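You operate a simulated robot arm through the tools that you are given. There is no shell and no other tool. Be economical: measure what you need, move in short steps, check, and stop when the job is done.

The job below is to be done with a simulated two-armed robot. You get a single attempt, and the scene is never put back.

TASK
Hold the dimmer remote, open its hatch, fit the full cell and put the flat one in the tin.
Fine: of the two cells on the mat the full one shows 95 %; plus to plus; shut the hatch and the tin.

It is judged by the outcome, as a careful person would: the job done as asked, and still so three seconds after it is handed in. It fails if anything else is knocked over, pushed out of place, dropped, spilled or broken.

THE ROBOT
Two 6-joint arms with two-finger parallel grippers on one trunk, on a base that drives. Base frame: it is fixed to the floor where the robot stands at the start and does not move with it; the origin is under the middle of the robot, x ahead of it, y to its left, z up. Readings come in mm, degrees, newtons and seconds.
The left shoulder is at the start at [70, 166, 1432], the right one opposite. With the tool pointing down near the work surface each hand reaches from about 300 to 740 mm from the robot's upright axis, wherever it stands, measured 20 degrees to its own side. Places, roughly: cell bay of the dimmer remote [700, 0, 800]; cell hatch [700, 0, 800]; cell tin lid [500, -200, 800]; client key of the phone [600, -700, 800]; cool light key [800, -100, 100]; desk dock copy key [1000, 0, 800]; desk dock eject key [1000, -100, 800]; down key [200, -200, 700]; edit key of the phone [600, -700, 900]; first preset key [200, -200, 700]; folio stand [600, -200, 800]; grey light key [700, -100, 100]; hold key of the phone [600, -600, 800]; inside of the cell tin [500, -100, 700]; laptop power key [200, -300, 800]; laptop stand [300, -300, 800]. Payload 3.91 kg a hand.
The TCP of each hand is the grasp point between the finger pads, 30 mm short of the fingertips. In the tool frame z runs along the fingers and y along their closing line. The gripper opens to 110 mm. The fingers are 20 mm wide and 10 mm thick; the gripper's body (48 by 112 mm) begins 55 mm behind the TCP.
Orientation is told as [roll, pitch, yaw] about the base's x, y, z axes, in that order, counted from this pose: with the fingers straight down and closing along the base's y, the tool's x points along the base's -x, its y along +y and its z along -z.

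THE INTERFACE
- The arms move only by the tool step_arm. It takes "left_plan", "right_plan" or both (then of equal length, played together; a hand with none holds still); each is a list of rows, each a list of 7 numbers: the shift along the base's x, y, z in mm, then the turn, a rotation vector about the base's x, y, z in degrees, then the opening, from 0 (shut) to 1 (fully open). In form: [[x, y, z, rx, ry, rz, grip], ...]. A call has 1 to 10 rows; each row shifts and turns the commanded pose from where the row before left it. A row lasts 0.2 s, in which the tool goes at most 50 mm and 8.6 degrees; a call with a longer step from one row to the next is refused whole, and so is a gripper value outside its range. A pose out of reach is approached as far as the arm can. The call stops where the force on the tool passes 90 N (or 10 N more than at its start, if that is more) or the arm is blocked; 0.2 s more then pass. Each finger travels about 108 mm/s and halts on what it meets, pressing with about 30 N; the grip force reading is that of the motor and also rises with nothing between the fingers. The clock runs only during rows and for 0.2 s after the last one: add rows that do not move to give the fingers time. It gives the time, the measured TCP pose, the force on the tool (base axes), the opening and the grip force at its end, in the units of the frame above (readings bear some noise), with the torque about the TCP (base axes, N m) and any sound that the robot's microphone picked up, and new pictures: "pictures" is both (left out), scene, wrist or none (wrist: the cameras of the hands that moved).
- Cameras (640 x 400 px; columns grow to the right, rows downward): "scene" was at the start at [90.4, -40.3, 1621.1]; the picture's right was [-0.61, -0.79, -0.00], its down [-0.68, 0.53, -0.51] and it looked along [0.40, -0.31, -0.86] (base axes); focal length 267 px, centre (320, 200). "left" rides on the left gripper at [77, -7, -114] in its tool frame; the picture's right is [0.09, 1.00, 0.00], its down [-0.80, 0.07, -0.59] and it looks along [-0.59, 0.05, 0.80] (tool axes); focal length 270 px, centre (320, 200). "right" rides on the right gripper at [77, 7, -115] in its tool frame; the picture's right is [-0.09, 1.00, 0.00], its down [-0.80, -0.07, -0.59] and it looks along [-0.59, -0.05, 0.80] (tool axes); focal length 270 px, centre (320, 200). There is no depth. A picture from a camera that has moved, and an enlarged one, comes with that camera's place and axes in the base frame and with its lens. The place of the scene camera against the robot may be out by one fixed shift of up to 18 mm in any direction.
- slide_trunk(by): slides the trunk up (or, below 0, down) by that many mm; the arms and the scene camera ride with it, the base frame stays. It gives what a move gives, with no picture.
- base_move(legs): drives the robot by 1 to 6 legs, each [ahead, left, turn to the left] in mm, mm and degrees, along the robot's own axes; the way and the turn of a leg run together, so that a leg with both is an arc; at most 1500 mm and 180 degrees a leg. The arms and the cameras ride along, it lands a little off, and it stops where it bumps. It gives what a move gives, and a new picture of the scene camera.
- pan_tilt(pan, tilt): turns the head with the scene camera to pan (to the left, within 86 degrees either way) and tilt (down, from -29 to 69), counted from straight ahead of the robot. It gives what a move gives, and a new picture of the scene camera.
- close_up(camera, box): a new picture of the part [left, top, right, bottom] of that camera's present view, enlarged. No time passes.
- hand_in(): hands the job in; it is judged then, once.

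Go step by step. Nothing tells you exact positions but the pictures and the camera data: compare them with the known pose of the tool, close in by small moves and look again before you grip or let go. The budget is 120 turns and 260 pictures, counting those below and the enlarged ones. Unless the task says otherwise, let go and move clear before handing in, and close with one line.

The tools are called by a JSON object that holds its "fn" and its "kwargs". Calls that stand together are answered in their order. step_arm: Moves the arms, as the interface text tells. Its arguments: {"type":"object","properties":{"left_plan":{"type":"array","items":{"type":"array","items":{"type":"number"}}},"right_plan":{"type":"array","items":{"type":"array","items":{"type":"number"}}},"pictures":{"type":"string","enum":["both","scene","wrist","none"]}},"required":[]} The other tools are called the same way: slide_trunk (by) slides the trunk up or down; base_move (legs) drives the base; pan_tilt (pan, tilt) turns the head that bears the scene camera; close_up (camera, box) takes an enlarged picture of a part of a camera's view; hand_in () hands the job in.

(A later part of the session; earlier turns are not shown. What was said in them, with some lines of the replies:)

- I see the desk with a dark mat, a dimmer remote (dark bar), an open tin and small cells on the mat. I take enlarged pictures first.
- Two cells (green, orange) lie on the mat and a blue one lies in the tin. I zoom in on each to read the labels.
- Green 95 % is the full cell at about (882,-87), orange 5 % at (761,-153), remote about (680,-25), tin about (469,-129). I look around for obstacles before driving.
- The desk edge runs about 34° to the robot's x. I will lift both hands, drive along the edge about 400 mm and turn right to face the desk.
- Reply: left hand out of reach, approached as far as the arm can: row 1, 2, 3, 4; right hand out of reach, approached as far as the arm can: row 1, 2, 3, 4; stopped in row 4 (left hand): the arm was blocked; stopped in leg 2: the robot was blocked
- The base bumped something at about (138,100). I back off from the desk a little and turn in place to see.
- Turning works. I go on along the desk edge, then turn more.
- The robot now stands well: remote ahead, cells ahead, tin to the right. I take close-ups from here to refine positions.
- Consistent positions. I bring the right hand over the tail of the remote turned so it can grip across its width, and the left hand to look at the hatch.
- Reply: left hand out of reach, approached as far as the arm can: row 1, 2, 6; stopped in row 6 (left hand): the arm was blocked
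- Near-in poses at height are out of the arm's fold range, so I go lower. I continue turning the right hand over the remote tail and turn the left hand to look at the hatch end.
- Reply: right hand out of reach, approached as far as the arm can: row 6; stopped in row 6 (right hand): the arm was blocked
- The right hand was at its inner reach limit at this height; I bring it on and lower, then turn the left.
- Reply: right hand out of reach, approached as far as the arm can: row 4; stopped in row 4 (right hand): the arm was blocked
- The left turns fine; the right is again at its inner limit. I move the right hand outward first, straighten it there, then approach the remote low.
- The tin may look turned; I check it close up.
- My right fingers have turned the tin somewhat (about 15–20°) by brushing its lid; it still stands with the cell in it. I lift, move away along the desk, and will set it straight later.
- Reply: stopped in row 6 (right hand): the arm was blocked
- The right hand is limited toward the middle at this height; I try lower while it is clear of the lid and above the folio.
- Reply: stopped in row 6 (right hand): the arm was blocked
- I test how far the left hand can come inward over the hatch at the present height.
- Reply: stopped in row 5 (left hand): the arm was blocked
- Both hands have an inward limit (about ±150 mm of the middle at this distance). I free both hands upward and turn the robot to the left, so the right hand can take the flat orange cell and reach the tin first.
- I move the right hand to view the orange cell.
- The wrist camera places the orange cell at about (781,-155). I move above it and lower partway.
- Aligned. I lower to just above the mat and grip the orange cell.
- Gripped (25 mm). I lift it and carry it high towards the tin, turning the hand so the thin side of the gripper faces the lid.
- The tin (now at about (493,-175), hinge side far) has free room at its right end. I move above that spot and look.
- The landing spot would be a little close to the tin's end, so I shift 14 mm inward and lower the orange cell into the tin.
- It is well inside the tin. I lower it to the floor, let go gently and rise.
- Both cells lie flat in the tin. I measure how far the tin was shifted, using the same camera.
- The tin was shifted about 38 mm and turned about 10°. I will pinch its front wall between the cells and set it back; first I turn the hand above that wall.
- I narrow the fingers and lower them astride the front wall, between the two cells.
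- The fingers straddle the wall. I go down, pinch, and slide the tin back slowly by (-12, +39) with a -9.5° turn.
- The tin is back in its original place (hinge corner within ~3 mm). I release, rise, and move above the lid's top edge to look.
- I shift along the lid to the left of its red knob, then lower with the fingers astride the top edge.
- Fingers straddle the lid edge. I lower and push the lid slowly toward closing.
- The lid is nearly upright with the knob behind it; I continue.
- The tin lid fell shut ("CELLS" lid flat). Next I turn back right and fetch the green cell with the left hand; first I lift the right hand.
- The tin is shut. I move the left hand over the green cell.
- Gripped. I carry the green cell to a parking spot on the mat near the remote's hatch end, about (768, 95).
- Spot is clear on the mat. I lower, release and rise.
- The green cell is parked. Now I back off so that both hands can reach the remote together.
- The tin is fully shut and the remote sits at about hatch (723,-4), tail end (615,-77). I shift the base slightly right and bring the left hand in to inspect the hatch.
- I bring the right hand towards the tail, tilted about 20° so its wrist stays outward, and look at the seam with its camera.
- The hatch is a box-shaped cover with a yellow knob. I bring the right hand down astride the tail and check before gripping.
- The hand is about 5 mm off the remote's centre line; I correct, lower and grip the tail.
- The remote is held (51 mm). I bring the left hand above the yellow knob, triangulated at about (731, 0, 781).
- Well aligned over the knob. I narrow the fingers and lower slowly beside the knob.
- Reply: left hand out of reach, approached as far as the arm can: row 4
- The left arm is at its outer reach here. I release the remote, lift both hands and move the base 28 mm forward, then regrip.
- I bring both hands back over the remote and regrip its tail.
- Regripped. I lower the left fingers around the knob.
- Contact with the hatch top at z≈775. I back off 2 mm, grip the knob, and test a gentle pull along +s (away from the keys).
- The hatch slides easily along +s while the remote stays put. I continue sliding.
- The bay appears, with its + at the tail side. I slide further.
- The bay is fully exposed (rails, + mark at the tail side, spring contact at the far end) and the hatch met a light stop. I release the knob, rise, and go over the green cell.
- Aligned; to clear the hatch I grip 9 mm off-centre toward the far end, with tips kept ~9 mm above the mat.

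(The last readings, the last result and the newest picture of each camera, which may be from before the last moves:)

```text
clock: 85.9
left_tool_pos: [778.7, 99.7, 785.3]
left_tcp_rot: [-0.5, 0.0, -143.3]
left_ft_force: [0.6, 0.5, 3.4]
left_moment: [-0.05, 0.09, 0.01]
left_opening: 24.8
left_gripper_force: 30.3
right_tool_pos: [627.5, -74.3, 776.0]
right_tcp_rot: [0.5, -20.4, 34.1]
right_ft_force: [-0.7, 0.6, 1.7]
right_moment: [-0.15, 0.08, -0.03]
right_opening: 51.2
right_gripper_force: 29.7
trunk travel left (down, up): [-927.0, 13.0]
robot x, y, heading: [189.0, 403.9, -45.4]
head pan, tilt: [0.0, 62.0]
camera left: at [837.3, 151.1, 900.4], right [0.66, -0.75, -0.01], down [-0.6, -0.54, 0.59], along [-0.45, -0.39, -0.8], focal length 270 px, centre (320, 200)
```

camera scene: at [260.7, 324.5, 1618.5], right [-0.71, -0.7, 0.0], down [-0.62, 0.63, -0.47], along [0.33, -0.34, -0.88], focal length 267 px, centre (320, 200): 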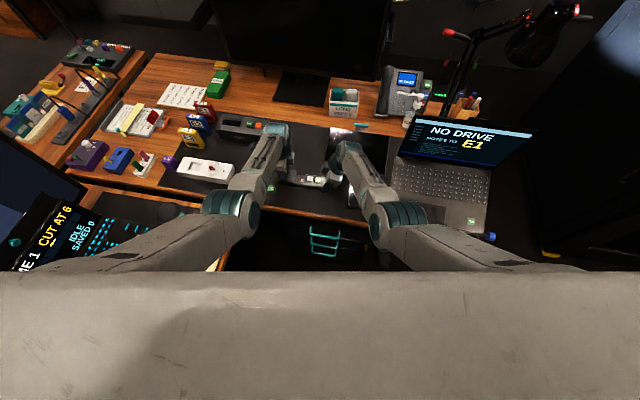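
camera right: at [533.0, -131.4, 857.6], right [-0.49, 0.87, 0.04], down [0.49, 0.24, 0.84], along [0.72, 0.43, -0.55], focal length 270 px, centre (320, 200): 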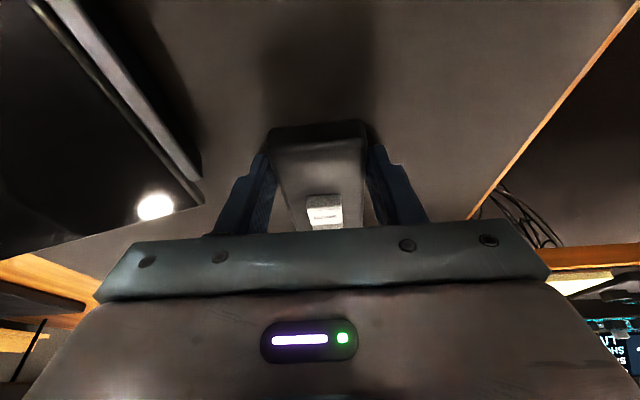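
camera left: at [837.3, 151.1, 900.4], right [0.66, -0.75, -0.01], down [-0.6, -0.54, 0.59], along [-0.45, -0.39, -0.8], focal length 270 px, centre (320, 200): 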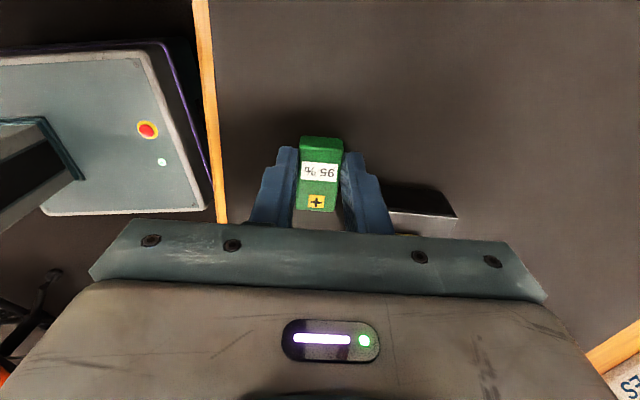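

Gripped. I lift and carry the cell above the bay, matching its heading, and look.

{"fn": "step_arm", "kwargs": {"left_plan": [[0, 0, 25, 0, 0, 0, 0.1], [0, 0, 30, 0, 0, 0, 0.1], [0, 0, 25, 0, 0, 0, 0.1], [-12, -26, 0, 0, 0, -1, 0.1], [-12, -26, 0, 0, 0, -1, 0.1], [-12, -26, 0, 0, 0, 0, 0.1], [-12, -24, 0, 0, 0, 0, 0.1], [0, 0, 0, 0, 0, 0, 0.1]], "pictures": "wrist"}}

{"fn": "close_up", "kwargs": {"camera": "left", "box": [220, 50, 440, 230]}}

{"fn": "close_up", "kwargs": {"camera": "scene", "box": [270, 140, 350, 200]}}

```text
clock: 87.7
left_tool_pos: [732.3, -2.5, 863.8]
left_tcp_rot: [-0.5, 0.0, -145.4]
left_ft_force: [0.2, 0.1, -0.5]
left_moment: [-0.04, 0.0, 0.02]
left_opening: 25.0
left_gripper_force: 29.7
right_tool_pos: [628.3, -74.6, 776.8]
right_tcp_rot: [0.5, -20.4, 34.1]
right_ft_force: [-1.0, -0.9, 4.6]
right_moment: [-0.19, -0.01, 0.09]
right_opening: 51.3
right_gripper_force: 30.1
trunk travel left (down, up): [-927.0, 13.0]
robot x, y, heading: [194.2, 403.7, -45.4]
head pan, tilt: [0.0, 62.0]
camera left: at [792.7, 46.3, 980.3], right [0.64, -0.77, -0.01], down [-0.62, -0.52, 0.59], along [-0.46, -0.37, -0.8], focal length 270 px, centre (320, 200)
```

left: 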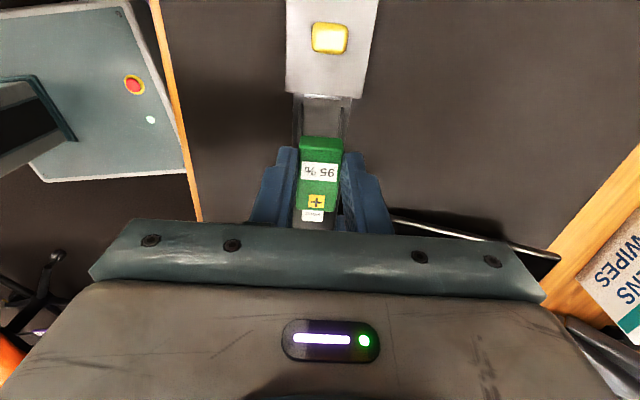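

```text
2.22 times, centred on (330, 140) of left
camera zoom: at [792.7, 46.3, 980.3], right [0.64, -0.77, -0.01], down [-0.62, -0.52, 0.59], along [-0.46, -0.37, -0.8], focal length 601 px, centre (298, 333)
```

zoom: 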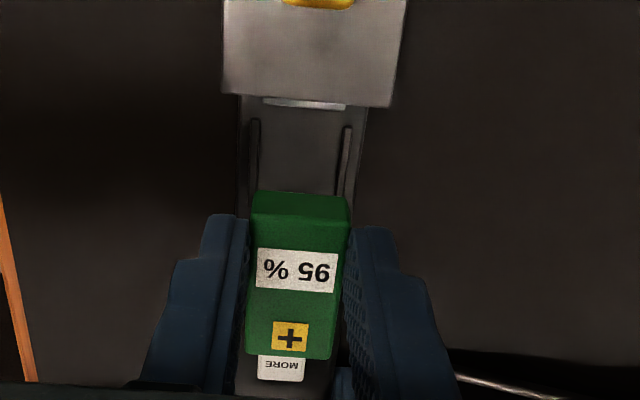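

```text
6.67 times, centred on (310, 170) of scene
camera zoom: at [260.9, 324.9, 1618.4], right [-0.71, -0.7, 0.0], down [-0.62, 0.63, -0.47], along [0.33, -0.34, -0.88], focal length 1778 px, centre (387, 400)
```

zoom: 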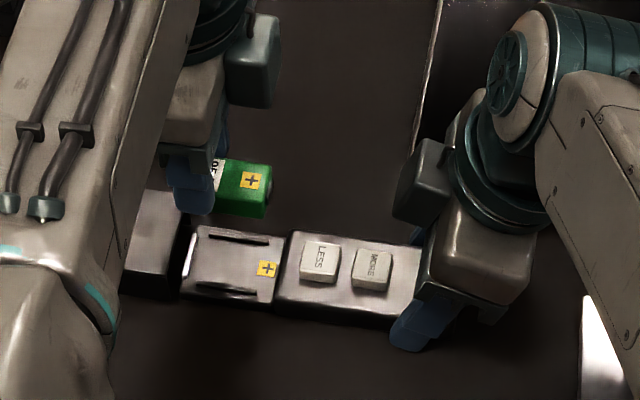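

The cell is lined up over the bay (centre ≈ (724,-10)). I lower it part way and check.

{"fn": "step_arm", "kwargs": {"left_plan": [[-0.4, -0.8, -20, 0, 0, 0, 0.1], [0, 0, -20, 0, 0, 0, 0.1], [0, 0, -18, 0, 0, 0, 0.1], [0, 0, 0, 0, 0, 0, 0.1]], "pictures": "none"}}

{"fn": "close_up", "kwargs": {"camera": "left", "box": [240, 60, 400, 230]}}

{"fn": "close_up", "kwargs": {"camera": "scene", "box": [280, 145, 340, 190]}}

```text
clock: 88.7
left_tool_pos: [731.5, -4.1, 806.4]
left_tcp_rot: [-0.6, 0.0, -145.3]
left_ft_force: [0.0, -0.2, -1.2]
left_moment: [-0.01, 0.02, -0.03]
left_opening: 24.7
left_gripper_force: 29.6
right_tool_pos: [629.1, -72.5, 775.7]
right_tcp_rot: [0.6, -20.3, 34.1]
right_ft_force: [0.1, -0.4, 5.2]
right_moment: [-0.19, -0.06, 0.01]
right_opening: 51.3
right_gripper_force: 30.0
trunk travel left (down, up): [-927.0, 13.0]
robot x, y, heading: [193.1, 405.3, -45.3]
head pan, tilt: [0.0, 62.0]
```

```text
2.35 times, centred on (320, 145) of left
camera zoom: at [793.1, 44.9, 922.1], right [0.64, -0.77, -0.01], down [-0.62, -0.52, 0.59], along [-0.46, -0.37, -0.8], focal length 636 px, centre (320, 329)
```

zoom: 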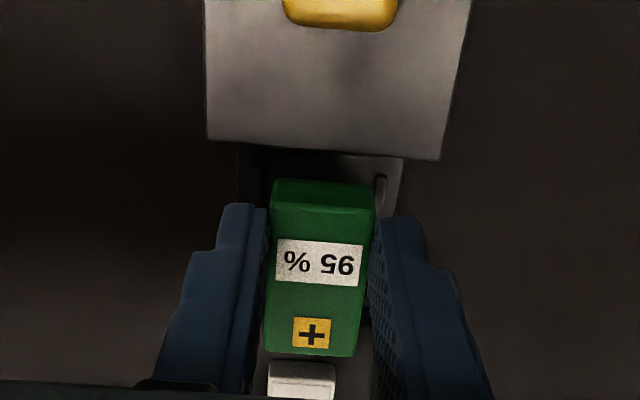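

```text
8.89 times, centred on (310, 168) of scene
camera zoom: at [260.4, 324.3, 1618.4], right [-0.71, -0.7, 0.0], down [-0.62, 0.63, -0.47], along [0.33, -0.34, -0.88], focal length 2371 px, centre (409, 489)
```

zoom: 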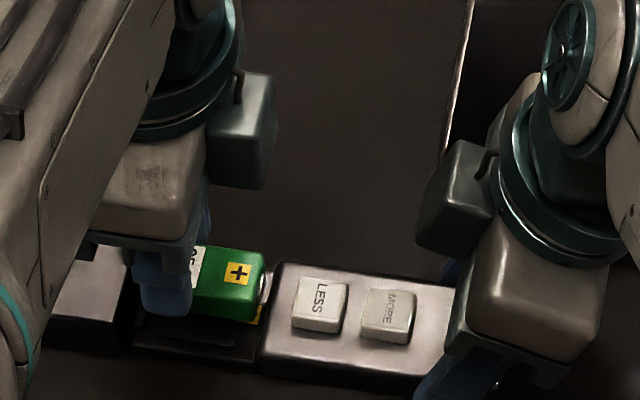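

Centred between the contact and the tail wall. I lower to contact in small steps.

{"fn": "step_arm", "kwargs": {"left_plan": [[0, 0, -6, 0, 0, 0, 0.1], [0, 0, -4, 0, 0, 0, 0.1], [0, 0, -2, 0, 0, 0, 0.1], [0, 0, 0, 0, 0, 0, 0.1]], "pictures": "none"}}

{"fn": "close_up", "kwargs": {"camera": "scene", "box": [280, 145, 340, 190]}}

```text
clock: 89.7
left_tool_pos: [730.2, -3.7, 795.1]
left_tcp_rot: [-0.5, 0.0, -145.4]
left_ft_force: [-0.7, -0.6, -0.3]
left_moment: [-0.01, 0.03, 0.04]
left_opening: 24.8
left_gripper_force: 29.7
right_tool_pos: [629.0, -73.6, 776.0]
right_tcp_rot: [0.6, -20.4, 34.1]
right_ft_force: [0.0, 0.6, 6.2]
right_moment: [-0.17, -0.06, 0.03]
right_opening: 51.2
right_gripper_force: 30.1
trunk travel left (down, up): [-927.0, 13.0]
robot x, y, heading: [191.9, 402.6, -45.5]
head pan, tilt: [0.0, 62.0]
```

```text
8.89 times, centred on (310, 168) of scene
camera zoom: at [260.4, 324.3, 1618.4], right [-0.71, -0.7, 0.0], down [-0.62, 0.63, -0.47], along [0.33, -0.34, -0.88], focal length 2371 px, centre (409, 489)
```

zoom: 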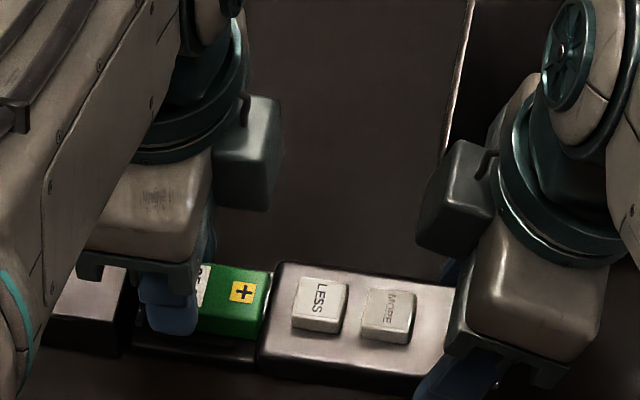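

{"fn": "step_arm", "kwargs": {"left_plan": [[0, 0, -2, 0, 0, 0, 0.1], [0, 0, -2, 0, 0, 0, 0.1], [0, 0, 0, 0, 0, 0, 0.1]], "pictures": "none"}}

{"fn": "close_up", "kwargs": {"camera": "left", "box": [240, 60, 400, 230]}}

```text
clock: 90.5
left_tool_pos: [730.7, -4.0, 793.8]
left_tcp_rot: [-0.3, 0.1, -145.4]
left_ft_force: [-1.1, 1.7, 24.2]
left_moment: [-0.09, 0.27, -0.02]
left_opening: 25.0
left_gripper_force: 30.0
right_tool_pos: [627.5, -72.7, 776.4]
right_tcp_rot: [0.6, -20.4, 34.1]
right_ft_force: [6.6, -2.0, -6.7]
right_moment: [-0.46, 0.27, -0.48]
right_opening: 51.4
right_gripper_force: 30.4
trunk travel left (down, up): [-927.0, 13.0]
robot x, y, heading: [195.3, 406.1, -45.3]
head pan, tilt: [0.0, 62.0]
```

```text
2.35 times, centred on (320, 145) of left
camera zoom: at [791.0, 44.5, 908.6], right [0.64, -0.77, 0.0], down [-0.62, -0.51, 0.59], along [-0.46, -0.38, -0.8], focal length 636 px, centre (320, 329)
```

zoom: 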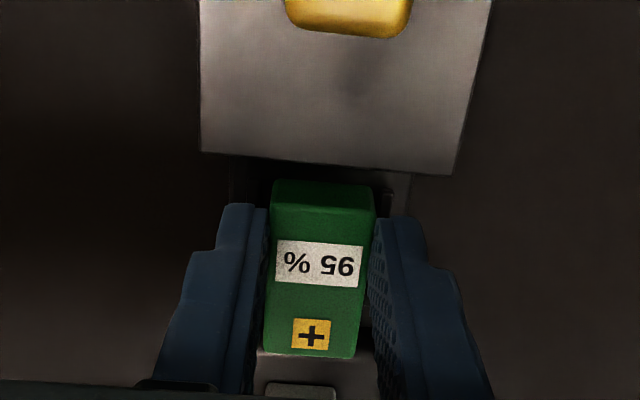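

Contact at 24 N: the cell seems to be on the bay floor. I ease off, release and rise to look.

{"fn": "step_arm", "kwargs": {"left_plan": [[0, 0, 1.5, 0, 0, 0, 0.1], [0, 0, 0, 0, 0, 0, 0.27], [0, 0, 0, 0, 0, 0, 0.3], [0, 0, 20, 0, 0, 0, 0.3], [0, 0, 30, 0, 0, 0, 0.3], [0, 0, 10, 0, 0, 0, 0.3], [0, 0, 0, 0, 0, 0, 0.3]], "pictures": "none"}}

{"fn": "close_up", "kwargs": {"camera": "left", "box": [240, 40, 400, 220]}}

{"fn": "close_up", "kwargs": {"camera": "scene", "box": [270, 145, 340, 195]}}

```text
clock: 92.1
left_tool_pos: [731.7, -3.6, 852.4]
left_tcp_rot: [-0.6, 0.1, -145.4]
left_ft_force: [0.2, -0.7, 0.5]
left_moment: [0.01, 0.0, 0.03]
left_opening: 32.9
left_gripper_force: 0.0
right_tool_pos: [629.0, -73.3, 775.0]
right_tcp_rot: [0.4, -20.5, 34.1]
right_ft_force: [0.4, -0.5, 4.5]
right_moment: [-0.02, -0.22, -0.15]
right_opening: 51.3
right_gripper_force: 29.7
trunk travel left (down, up): [-927.0, 13.0]
robot x, y, heading: [190.2, 404.7, -45.6]
head pan, tilt: [0.0, 62.0]
```

```text
2.22 times, centred on (320, 130) of left
camera zoom: at [791.5, 45.2, 968.3], right [0.64, -0.77, -0.01], down [-0.62, -0.52, 0.59], along [-0.46, -0.37, -0.8], focal length 601 px, centre (320, 356)
```

zoom: 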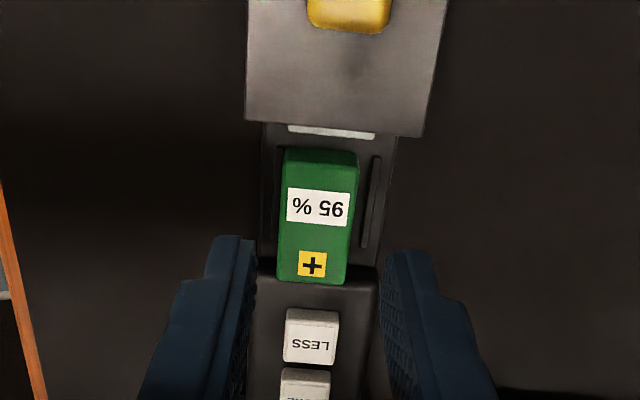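

```text
8.00 times, centred on (305, 170) of scene
camera zoom: at [260.3, 324.0, 1618.4], right [-0.71, -0.7, 0.0], down [-0.62, 0.63, -0.47], along [0.33, -0.33, -0.88], focal length 2134 px, centre (440, 440)
```

zoom: 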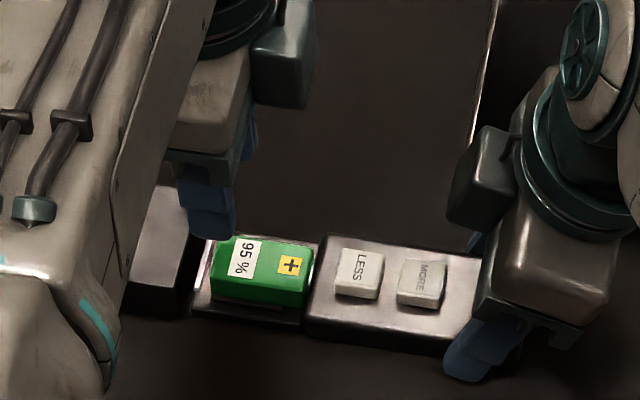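

The cell is in the bay, plus to plus, but about 3 mm off toward one rail. I grip it again gently, centre it, and release.

{"fn": "step_arm", "kwargs": {"left_plan": [[0, 0, -25, 0, 0, 0, 0.3], [0, 0, -25, 0, 0, 0, 0.3], [0, 0, -6, 0, 0, 0, 0.3], [0, 0, 0, 0, 0, 0, 0.12], [0, 0, 0, 0, 0, 0, 0.12], [2.5, -1, 0, 0, 0, 0, 0.12], [0, 0, 0, 0, 0, 0, 0.27], [0, 0, 0, 0, 0, 0, 0.3], [0, 0, 25, 0, 0, 0, 0.3], [0, 0, 35, 0, 0, 0, 0.3]], "pictures": "none"}}

{"fn": "close_up", "kwargs": {"camera": "left", "box": [240, 40, 400, 220]}}

{"fn": "close_up", "kwargs": {"camera": "scene", "box": [270, 145, 340, 195]}}

```text
clock: 94.3
left_tool_pos: [732.2, -4.3, 856.8]
left_tcp_rot: [-0.5, 0.0, -145.4]
left_ft_force: [0.1, -0.3, 0.9]
left_moment: [0.01, -0.02, 0.01]
left_opening: 33.1
left_gripper_force: 0.1
right_tool_pos: [628.6, -74.1, 776.7]
right_tcp_rot: [0.5, -20.5, 34.1]
right_ft_force: [-1.2, -1.1, 4.7]
right_moment: [-0.19, -0.1, -0.06]
right_opening: 51.3
right_gripper_force: 30.1
trunk travel left (down, up): [-927.0, 13.0]
robot x, y, heading: [192.6, 405.4, -45.6]
head pan, tilt: [0.0, 62.0]
```

```text
2.22 times, centred on (320, 130) of left
camera zoom: at [793.1, 44.6, 972.1], right [0.64, -0.77, -0.01], down [-0.62, -0.52, 0.59], along [-0.46, -0.37, -0.8], focal length 601 px, centre (320, 356)
```

zoom: 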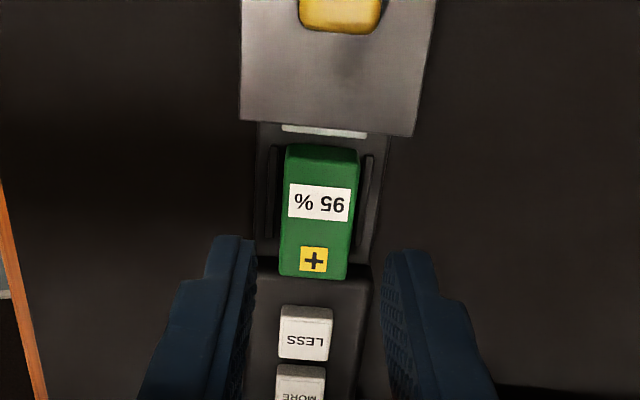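

```text
8.00 times, centred on (305, 170) of scene
camera zoom: at [259.8, 324.3, 1618.4], right [-0.71, -0.7, 0.0], down [-0.62, 0.63, -0.47], along [0.33, -0.34, -0.88], focal length 2134 px, centre (440, 440)
```

zoom: 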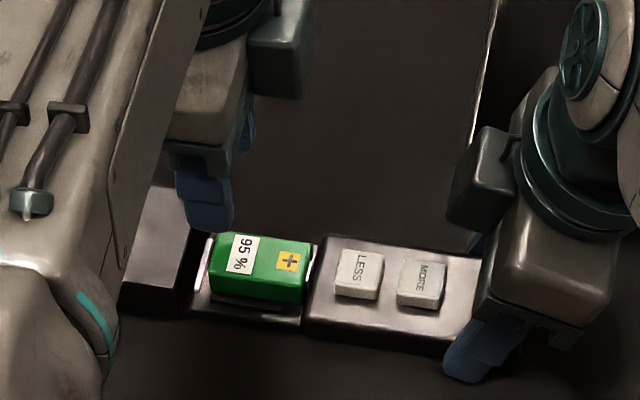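

The cell sits centred between the rails. I go back to the knob at about (780, 33) to close the hatch.

{"fn": "step_arm", "kwargs": {"left_plan": [[16, 12, 0, 0, 0, 0, 0.32], [16, 12, 0, 0, 0, 0, 0.32], [16, 13, 0, 0, 0, 1, 0.32], [0, 0, -20, 0, 0, 0, 0.32], [0, 0, -10, 0, 0, 0, 0.32], [0, 0, 0, 0, 0, 0, 0.32]], "pictures": "none"}}

{"fn": "close_up", "kwargs": {"camera": "left", "box": [240, 60, 400, 230]}}

```text
clock: 95.7
left_tool_pos: [781.8, 31.5, 825.8]
left_tcp_rot: [-0.4, 0.0, -144.4]
left_ft_force: [0.4, -0.6, -0.6]
left_moment: [0.01, 0.0, 0.01]
left_opening: 34.9
left_gripper_force: 0.1
right_tool_pos: [628.3, -72.7, 775.4]
right_tcp_rot: [0.6, -20.5, 34.1]
right_ft_force: [-1.1, 1.4, 5.9]
right_moment: [-0.13, -0.03, -0.05]
right_opening: 51.3
right_gripper_force: 30.1
trunk travel left (down, up): [-927.0, 13.0]
robot x, y, heading: [189.8, 404.9, -45.5]
head pan, tilt: [0.0, 62.0]
```

```text
2.35 times, centred on (320, 145) of left
camera zoom: at [840.9, 82.1, 940.4], right [0.65, -0.76, -0.01], down [-0.61, -0.53, 0.59], along [-0.46, -0.38, -0.8], focal length 636 px, centre (320, 329)
```

zoom: 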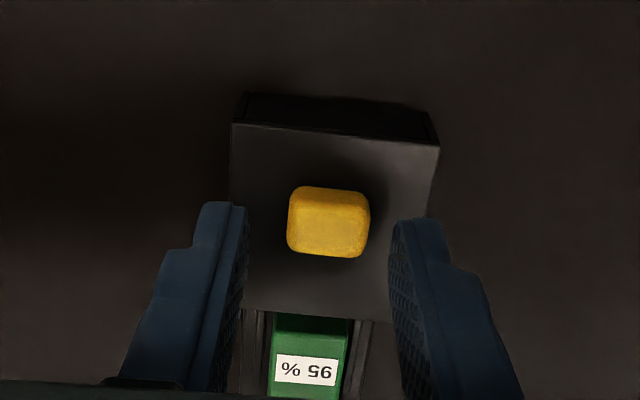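

{"fn": "step_arm", "kwargs": {"left_plan": [[1, -1.5, -12, 0, 0, 0, 0.3], [0, 0, -6, 0, 0, 0, 0.3], [0, 0, 0, 0, 0, 0, 0.05], [0, 0, 0, 0, 0, 0, 0.05], [-4.1, -2.8, 0, 0, 0, 0, 0.05], [-4.1, -2.8, 0, 0, 0, 0, 0.05], [-4.1, -2.8, 0, 0, 0, 0, 0.05], [-4.1, -2.8, 0, 0, 0, 0, 0.05], [0, 0, 0, 0, 0, 0, 0.05]], "pictures": "none"}}

{"fn": "close_up", "kwargs": {"camera": "scene", "box": [270, 145, 340, 195]}}

```text
clock: 97.7
left_tool_pos: [763.7, 19.9, 808.7]
left_tcp_rot: [-0.5, 0.0, -144.4]
left_ft_force: [0.2, 0.9, 0.0]
left_moment: [-0.12, 0.06, -0.25]
left_opening: 21.0
left_gripper_force: 30.3
right_tool_pos: [627.3, -73.6, 776.6]
right_tcp_rot: [0.6, -20.4, 34.0]
right_ft_force: [-1.7, 0.9, 3.4]
right_moment: [-0.07, 0.02, 0.22]
right_opening: 51.5
right_gripper_force: 29.5
trunk travel left (down, up): [-927.0, 13.0]
robot x, y, heading: [193.7, 401.0, -45.5]
head pan, tilt: [0.0, 62.0]
```

```text
8.00 times, centred on (305, 170) of scene
camera zoom: at [260.1, 324.5, 1618.5], right [-0.71, -0.7, 0.0], down [-0.62, 0.63, -0.47], along [0.33, -0.34, -0.88], focal length 2134 px, centre (440, 440)
```

zoom: 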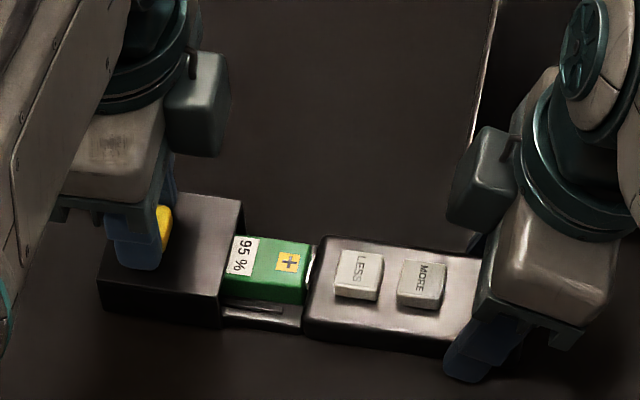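

The hatch slides over the cell freely. I close the rest of the way.

{"fn": "step_arm", "kwargs": {"left_plan": [[-4.1, -2.8, 0, 0, 0, 0, 0.05], [-4.1, -2.8, 0, 0, 0, 0, 0.05], [-4.1, -2.8, 0, 0, 0, 0, 0.05], [-4.1, -2.8, 0, 0, 0, 0, 0.05], [-4.1, -2.8, 0, 0, 0, 0, 0.05], [-4.1, -2.8, 0, 0, 0, 0, 0.05], [-4.1, -2.8, 0, 0, 0, 0, 0.05], [-3, -2, 0, 0, 0, 0, 0.05], [0, 0, 0, 0, 0, 0, 0.05]], "pictures": "none"}}

{"fn": "close_up", "kwargs": {"camera": "scene", "box": [270, 145, 340, 195]}}

```text
clock: 99.7
left_tool_pos: [733.9, -1.9, 807.7]
left_tcp_rot: [-0.6, 0.0, -144.3]
left_ft_force: [3.0, -0.9, -8.7]
left_moment: [0.2, -0.51, -0.17]
left_opening: 20.5
left_gripper_force: 29.9
right_tool_pos: [629.3, -74.4, 776.8]
right_tcp_rot: [0.5, -20.4, 34.1]
right_ft_force: [-1.7, 1.8, 11.7]
right_moment: [0.35, -0.63, 0.57]
right_opening: 51.4
right_gripper_force: 29.7
trunk travel left (down, up): [-927.0, 13.0]
robot x, y, heading: [192.7, 405.3, -45.9]
head pan, tilt: [0.0, 62.0]
```

```text
8.00 times, centred on (305, 170) of scene
camera zoom: at [260.9, 324.0, 1618.4], right [-0.71, -0.7, 0.0], down [-0.62, 0.63, -0.47], along [0.33, -0.33, -0.88], focal length 2134 px, centre (440, 440)
```

zoom: 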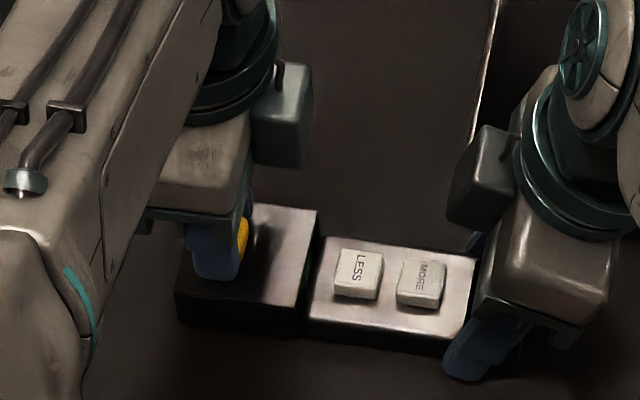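

{"fn": "step_arm", "kwargs": {"left_plan": [[-1.6, -1.1, 0, 0, 0, 0, 0.05], [-1.6, -1.1, 0, 0, 0, 0, 0.05], [-1.6, -1.1, 0, 0, 0, 0, 0.05], [0, 0, 0, 0, 0, 0, 0.05]], "pictures": "none"}}

{"fn": "close_up", "kwargs": {"camera": "scene", "box": [270, 145, 340, 195]}}

```text
clock: 100.7
left_tool_pos: [729.7, -4.2, 809.1]
left_tcp_rot: [-0.5, 0.2, -144.4]
left_ft_force: [16.2, 11.5, -3.4]
left_moment: [0.54, -0.85, -0.23]
left_opening: 20.8
left_gripper_force: 29.5
right_tool_pos: [628.2, -75.3, 776.1]
right_tcp_rot: [0.5, -20.3, 34.1]
right_ft_force: [-12.6, -9.8, 12.4]
right_moment: [-0.06, -0.31, 0.26]
right_opening: 51.3
right_gripper_force: 30.0
trunk travel left (down, up): [-927.0, 13.0]
robot x, y, heading: [194.9, 407.2, -45.8]
head pan, tilt: [0.0, 62.0]
```

```text
8.00 times, centred on (305, 170) of scene
camera zoom: at [260.5, 325.0, 1618.5], right [-0.71, -0.7, 0.0], down [-0.62, 0.63, -0.47], along [0.33, -0.34, -0.88], focal length 2134 px, centre (440, 440)
```

zoom: 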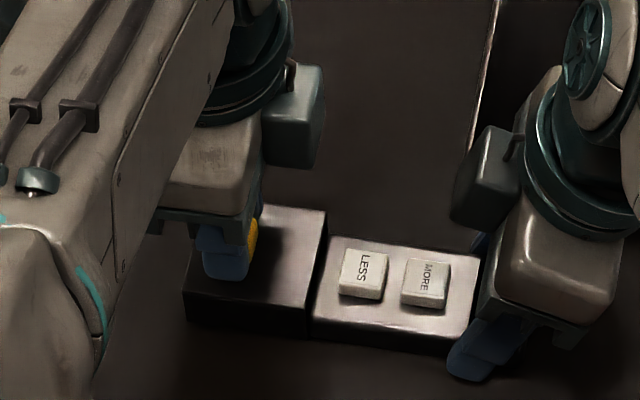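

The hatch hit its end stop (20 N): it is shut. I release the knob and rise, then release the remote with the right hand and rise.

{"fn": "step_arm", "kwargs": {"left_plan": [[1.2, 0.8, 0, 0, 0, 0, 0.15], [0, 0, 0, 0, 0, 0, 0.32], [0, 0, 0, 0, 0, 0, 0.32], [0, 0, 25, 0, 0, 0, 0.32], [0, 0, 35, 0, 0, 0, 0.32]], "pictures": "none"}}

{"fn": "step_arm", "kwargs": {"right_plan": [[0, 0, 0, 0, 0, 0, 0.45], [0, 0, 0, 0, 0, 0, 0.6], [0, 0, 0, 0, 0, 0, 0.65], [0, 0, 25, 0, 0, 0, 0.65], [0, 0, 40, 0, 0, 0, 0.65], [0, 0, 40, 0, 0, 0, 0.65]], "pictures": "wrist"}}

{"fn": "close_up", "kwargs": {"camera": "scene", "box": [270, 145, 340, 195]}}

```text
clock: 101.9
left_tool_pos: [729.6, -3.6, 868.0]
left_tcp_rot: [-0.7, 0.0, -144.4]
left_ft_force: [-0.6, -0.2, 0.1]
left_moment: [0.02, 0.0, -0.01]
left_opening: 35.3
left_gripper_force: 0.1
right_tool_pos: [628.3, -73.1, 776.6]
right_tcp_rot: [0.5, -20.5, 34.2]
right_ft_force: [0.5, 2.0, 6.3]
right_moment: [-0.24, 0.02, -0.01]
right_opening: 51.5
right_gripper_force: 30.1
trunk travel left (down, up): [-927.0, 13.0]
robot x, y, heading: [191.6, 405.9, -45.5]
head pan, tilt: [0.0, 62.0]
```

```text
clock: 103.3
left_tool_pos: [731.5, -3.5, 869.2]
left_tcp_rot: [-0.5, -0.1, -144.4]
left_ft_force: [-0.3, 0.1, -0.6]
left_moment: [-0.03, 0.01, -0.03]
left_opening: 35.3
left_gripper_force: 0.1
right_tool_pos: [629.8, -74.4, 880.7]
right_tcp_rot: [0.5, -20.3, 34.1]
right_ft_force: [-1.0, -0.4, -0.3]
right_moment: [-0.01, 0.02, 0.04]
right_opening: 71.5
right_gripper_force: 0.0
trunk travel left (down, up): [-927.0, 13.0]
robot x, y, heading: [195.3, 398.9, -45.7]
head pan, tilt: [0.0, 62.0]
camera right: at [533.9, -132.5, 963.3], right [-0.49, 0.87, 0.04], down [0.49, 0.24, 0.84], along [0.72, 0.43, -0.55], focal length 270 px, centre (320, 200)
```

right: 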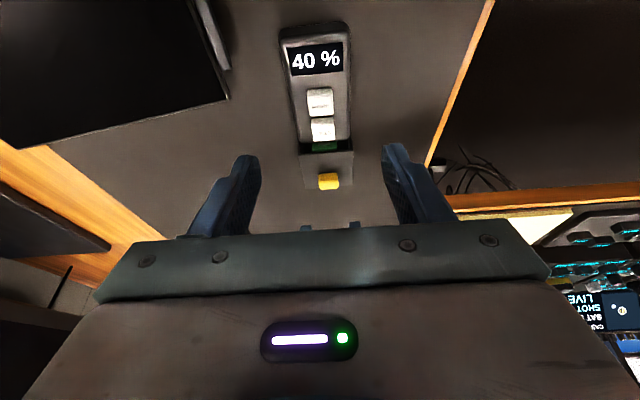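

```text
8.00 times, centred on (305, 170) of scene
camera zoom: at [261.1, 324.1, 1618.3], right [-0.71, -0.7, 0.0], down [-0.62, 0.63, -0.47], along [0.33, -0.33, -0.88], focal length 2134 px, centre (440, 440)
```

zoom: 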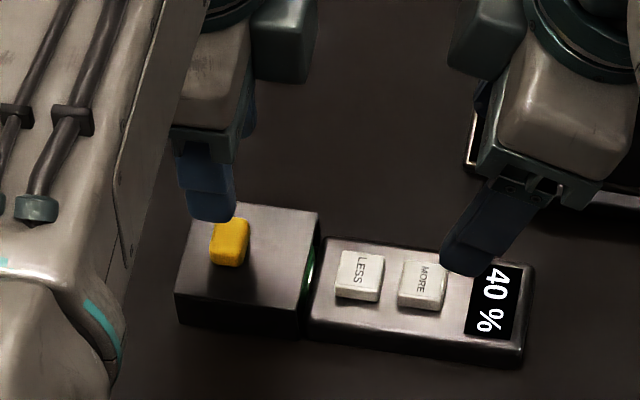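

The remote's display has come on ("40 %"), so the cell is live. I check the hatch seam.

{"fn": "close_up", "kwargs": {"camera": "right", "box": [285, 105, 365, 195]}}

{"fn": "close_up", "kwargs": {"camera": "scene", "box": [280, 155, 330, 195]}}

```text
4.44 times, centred on (325, 150) of right
camera zoom: at [533.9, -132.5, 963.3], right [-0.49, 0.87, 0.04], down [0.49, 0.24, 0.84], along [0.72, 0.43, -0.55], focal length 1201 px, centre (298, 422)
```

zoom: 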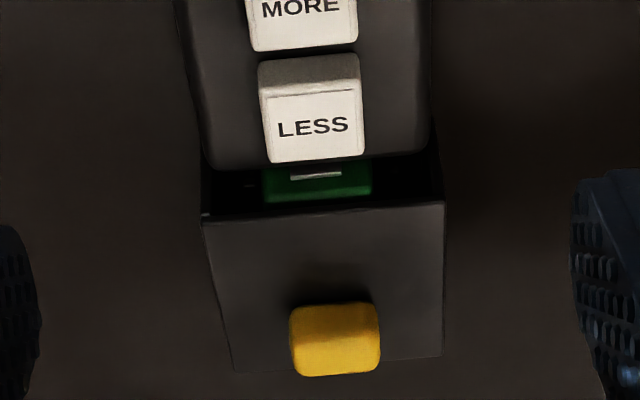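

```text
10.00 times, centred on (305, 175) of scene
camera zoom: at [261.1, 324.1, 1618.3], right [-0.71, -0.7, 0.0], down [-0.62, 0.63, -0.47], along [0.33, -0.33, -0.88], focal length 2667 px, centre (470, 450)
```

zoom: 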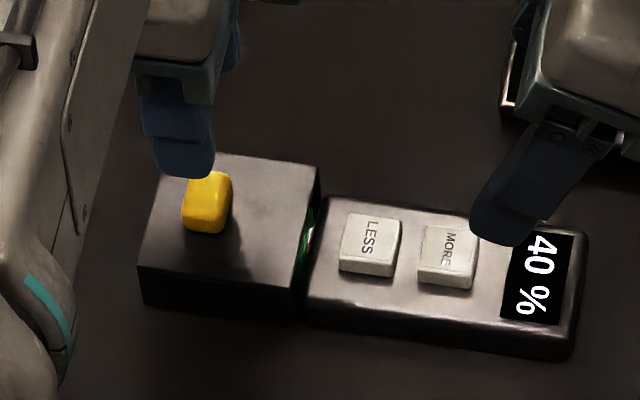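

The seam matches the original closed gap, so the hatch is shut. I raise both hands clear and take a last look at everything.

{"fn": "step_arm", "kwargs": {"left_plan": [[0, 0, 20, 0, 0, 0, 0.32], [0, 0, 20, 0, 0, 0, 0.32], [10, 20, 0, 0, 0, 0, 0.32], [10, 20, 0, 0, 0, 0, 0.32]], "right_plan": [[-5, -5, 10, 0, 0, 0, 0.65], [-10, -10, 10, 0, 0, 0, 0.65], [-10, -10, 0, 0, 0, 0, 0.65], [-10, -10, 0, 0, 0, 0, 0.65]], "pictures": "scene"}}

{"fn": "close_up", "kwargs": {"camera": "scene", "box": [160, 80, 420, 220]}}

```text
clock: 104.3
left_tool_pos: [750.2, 36.6, 909.2]
left_tcp_rot: [-0.5, -0.1, -144.4]
left_ft_force: [-0.2, -0.8, 0.2]
left_moment: [0.03, 0.0, -0.03]
left_opening: 35.4
left_gripper_force: 0.0
right_tool_pos: [592.3, -111.3, 901.2]
right_tcp_rot: [0.6, -20.5, 34.1]
right_ft_force: [-0.8, -0.4, 0.4]
right_moment: [0.0, -0.03, 0.02]
right_opening: 71.4
right_gripper_force: 0.0
trunk travel left (down, up): [-927.0, 13.0]
robot x, y, heading: [192.7, 400.3, -45.4]
head pan, tilt: [0.0, 62.0]
camera scene: at [261.0, 324.5, 1618.4], right [-0.71, -0.7, 0.0], down [-0.62, 0.63, -0.47], along [0.33, -0.34, -0.88], focal length 267 px, centre (320, 200)
```

scene: 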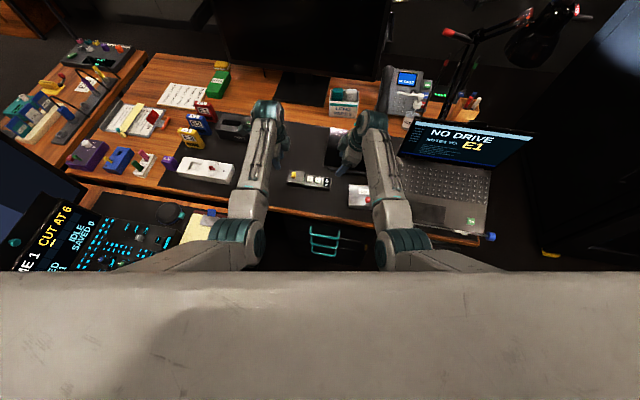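

```text
2.46 times, centred on (290, 150) of scene
camera zoom: at [261.0, 324.5, 1618.4], right [-0.71, -0.7, 0.0], down [-0.62, 0.63, -0.47], along [0.33, -0.34, -0.88], focal length 657 px, centre (394, 323)
```

zoom: 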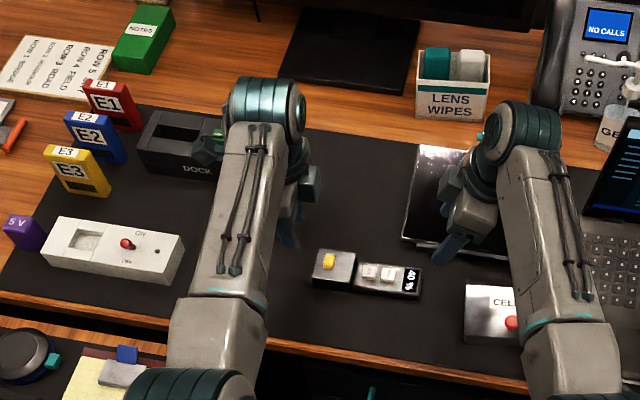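

The remote is on with its hatch shut, the tin is shut with the flat cell inside, and both hands are clear. I hand the job in.

{"fn": "hand_in", "kwargs": {}}

```text
The job is handed in.
```

The job is handed in. The full green 95 % cell is in the dimmer remote, plus to plus, with the hatch shut, and its display came on at "40 %". The flat orange 5 % cell is in the shut tin, beside the blue cell that was already there. Early on my right hand brushed the tin's lid and pushed the tin about 38 mm, with a turn of about 10°. I slid it back to within about 3 mm of where it had been.
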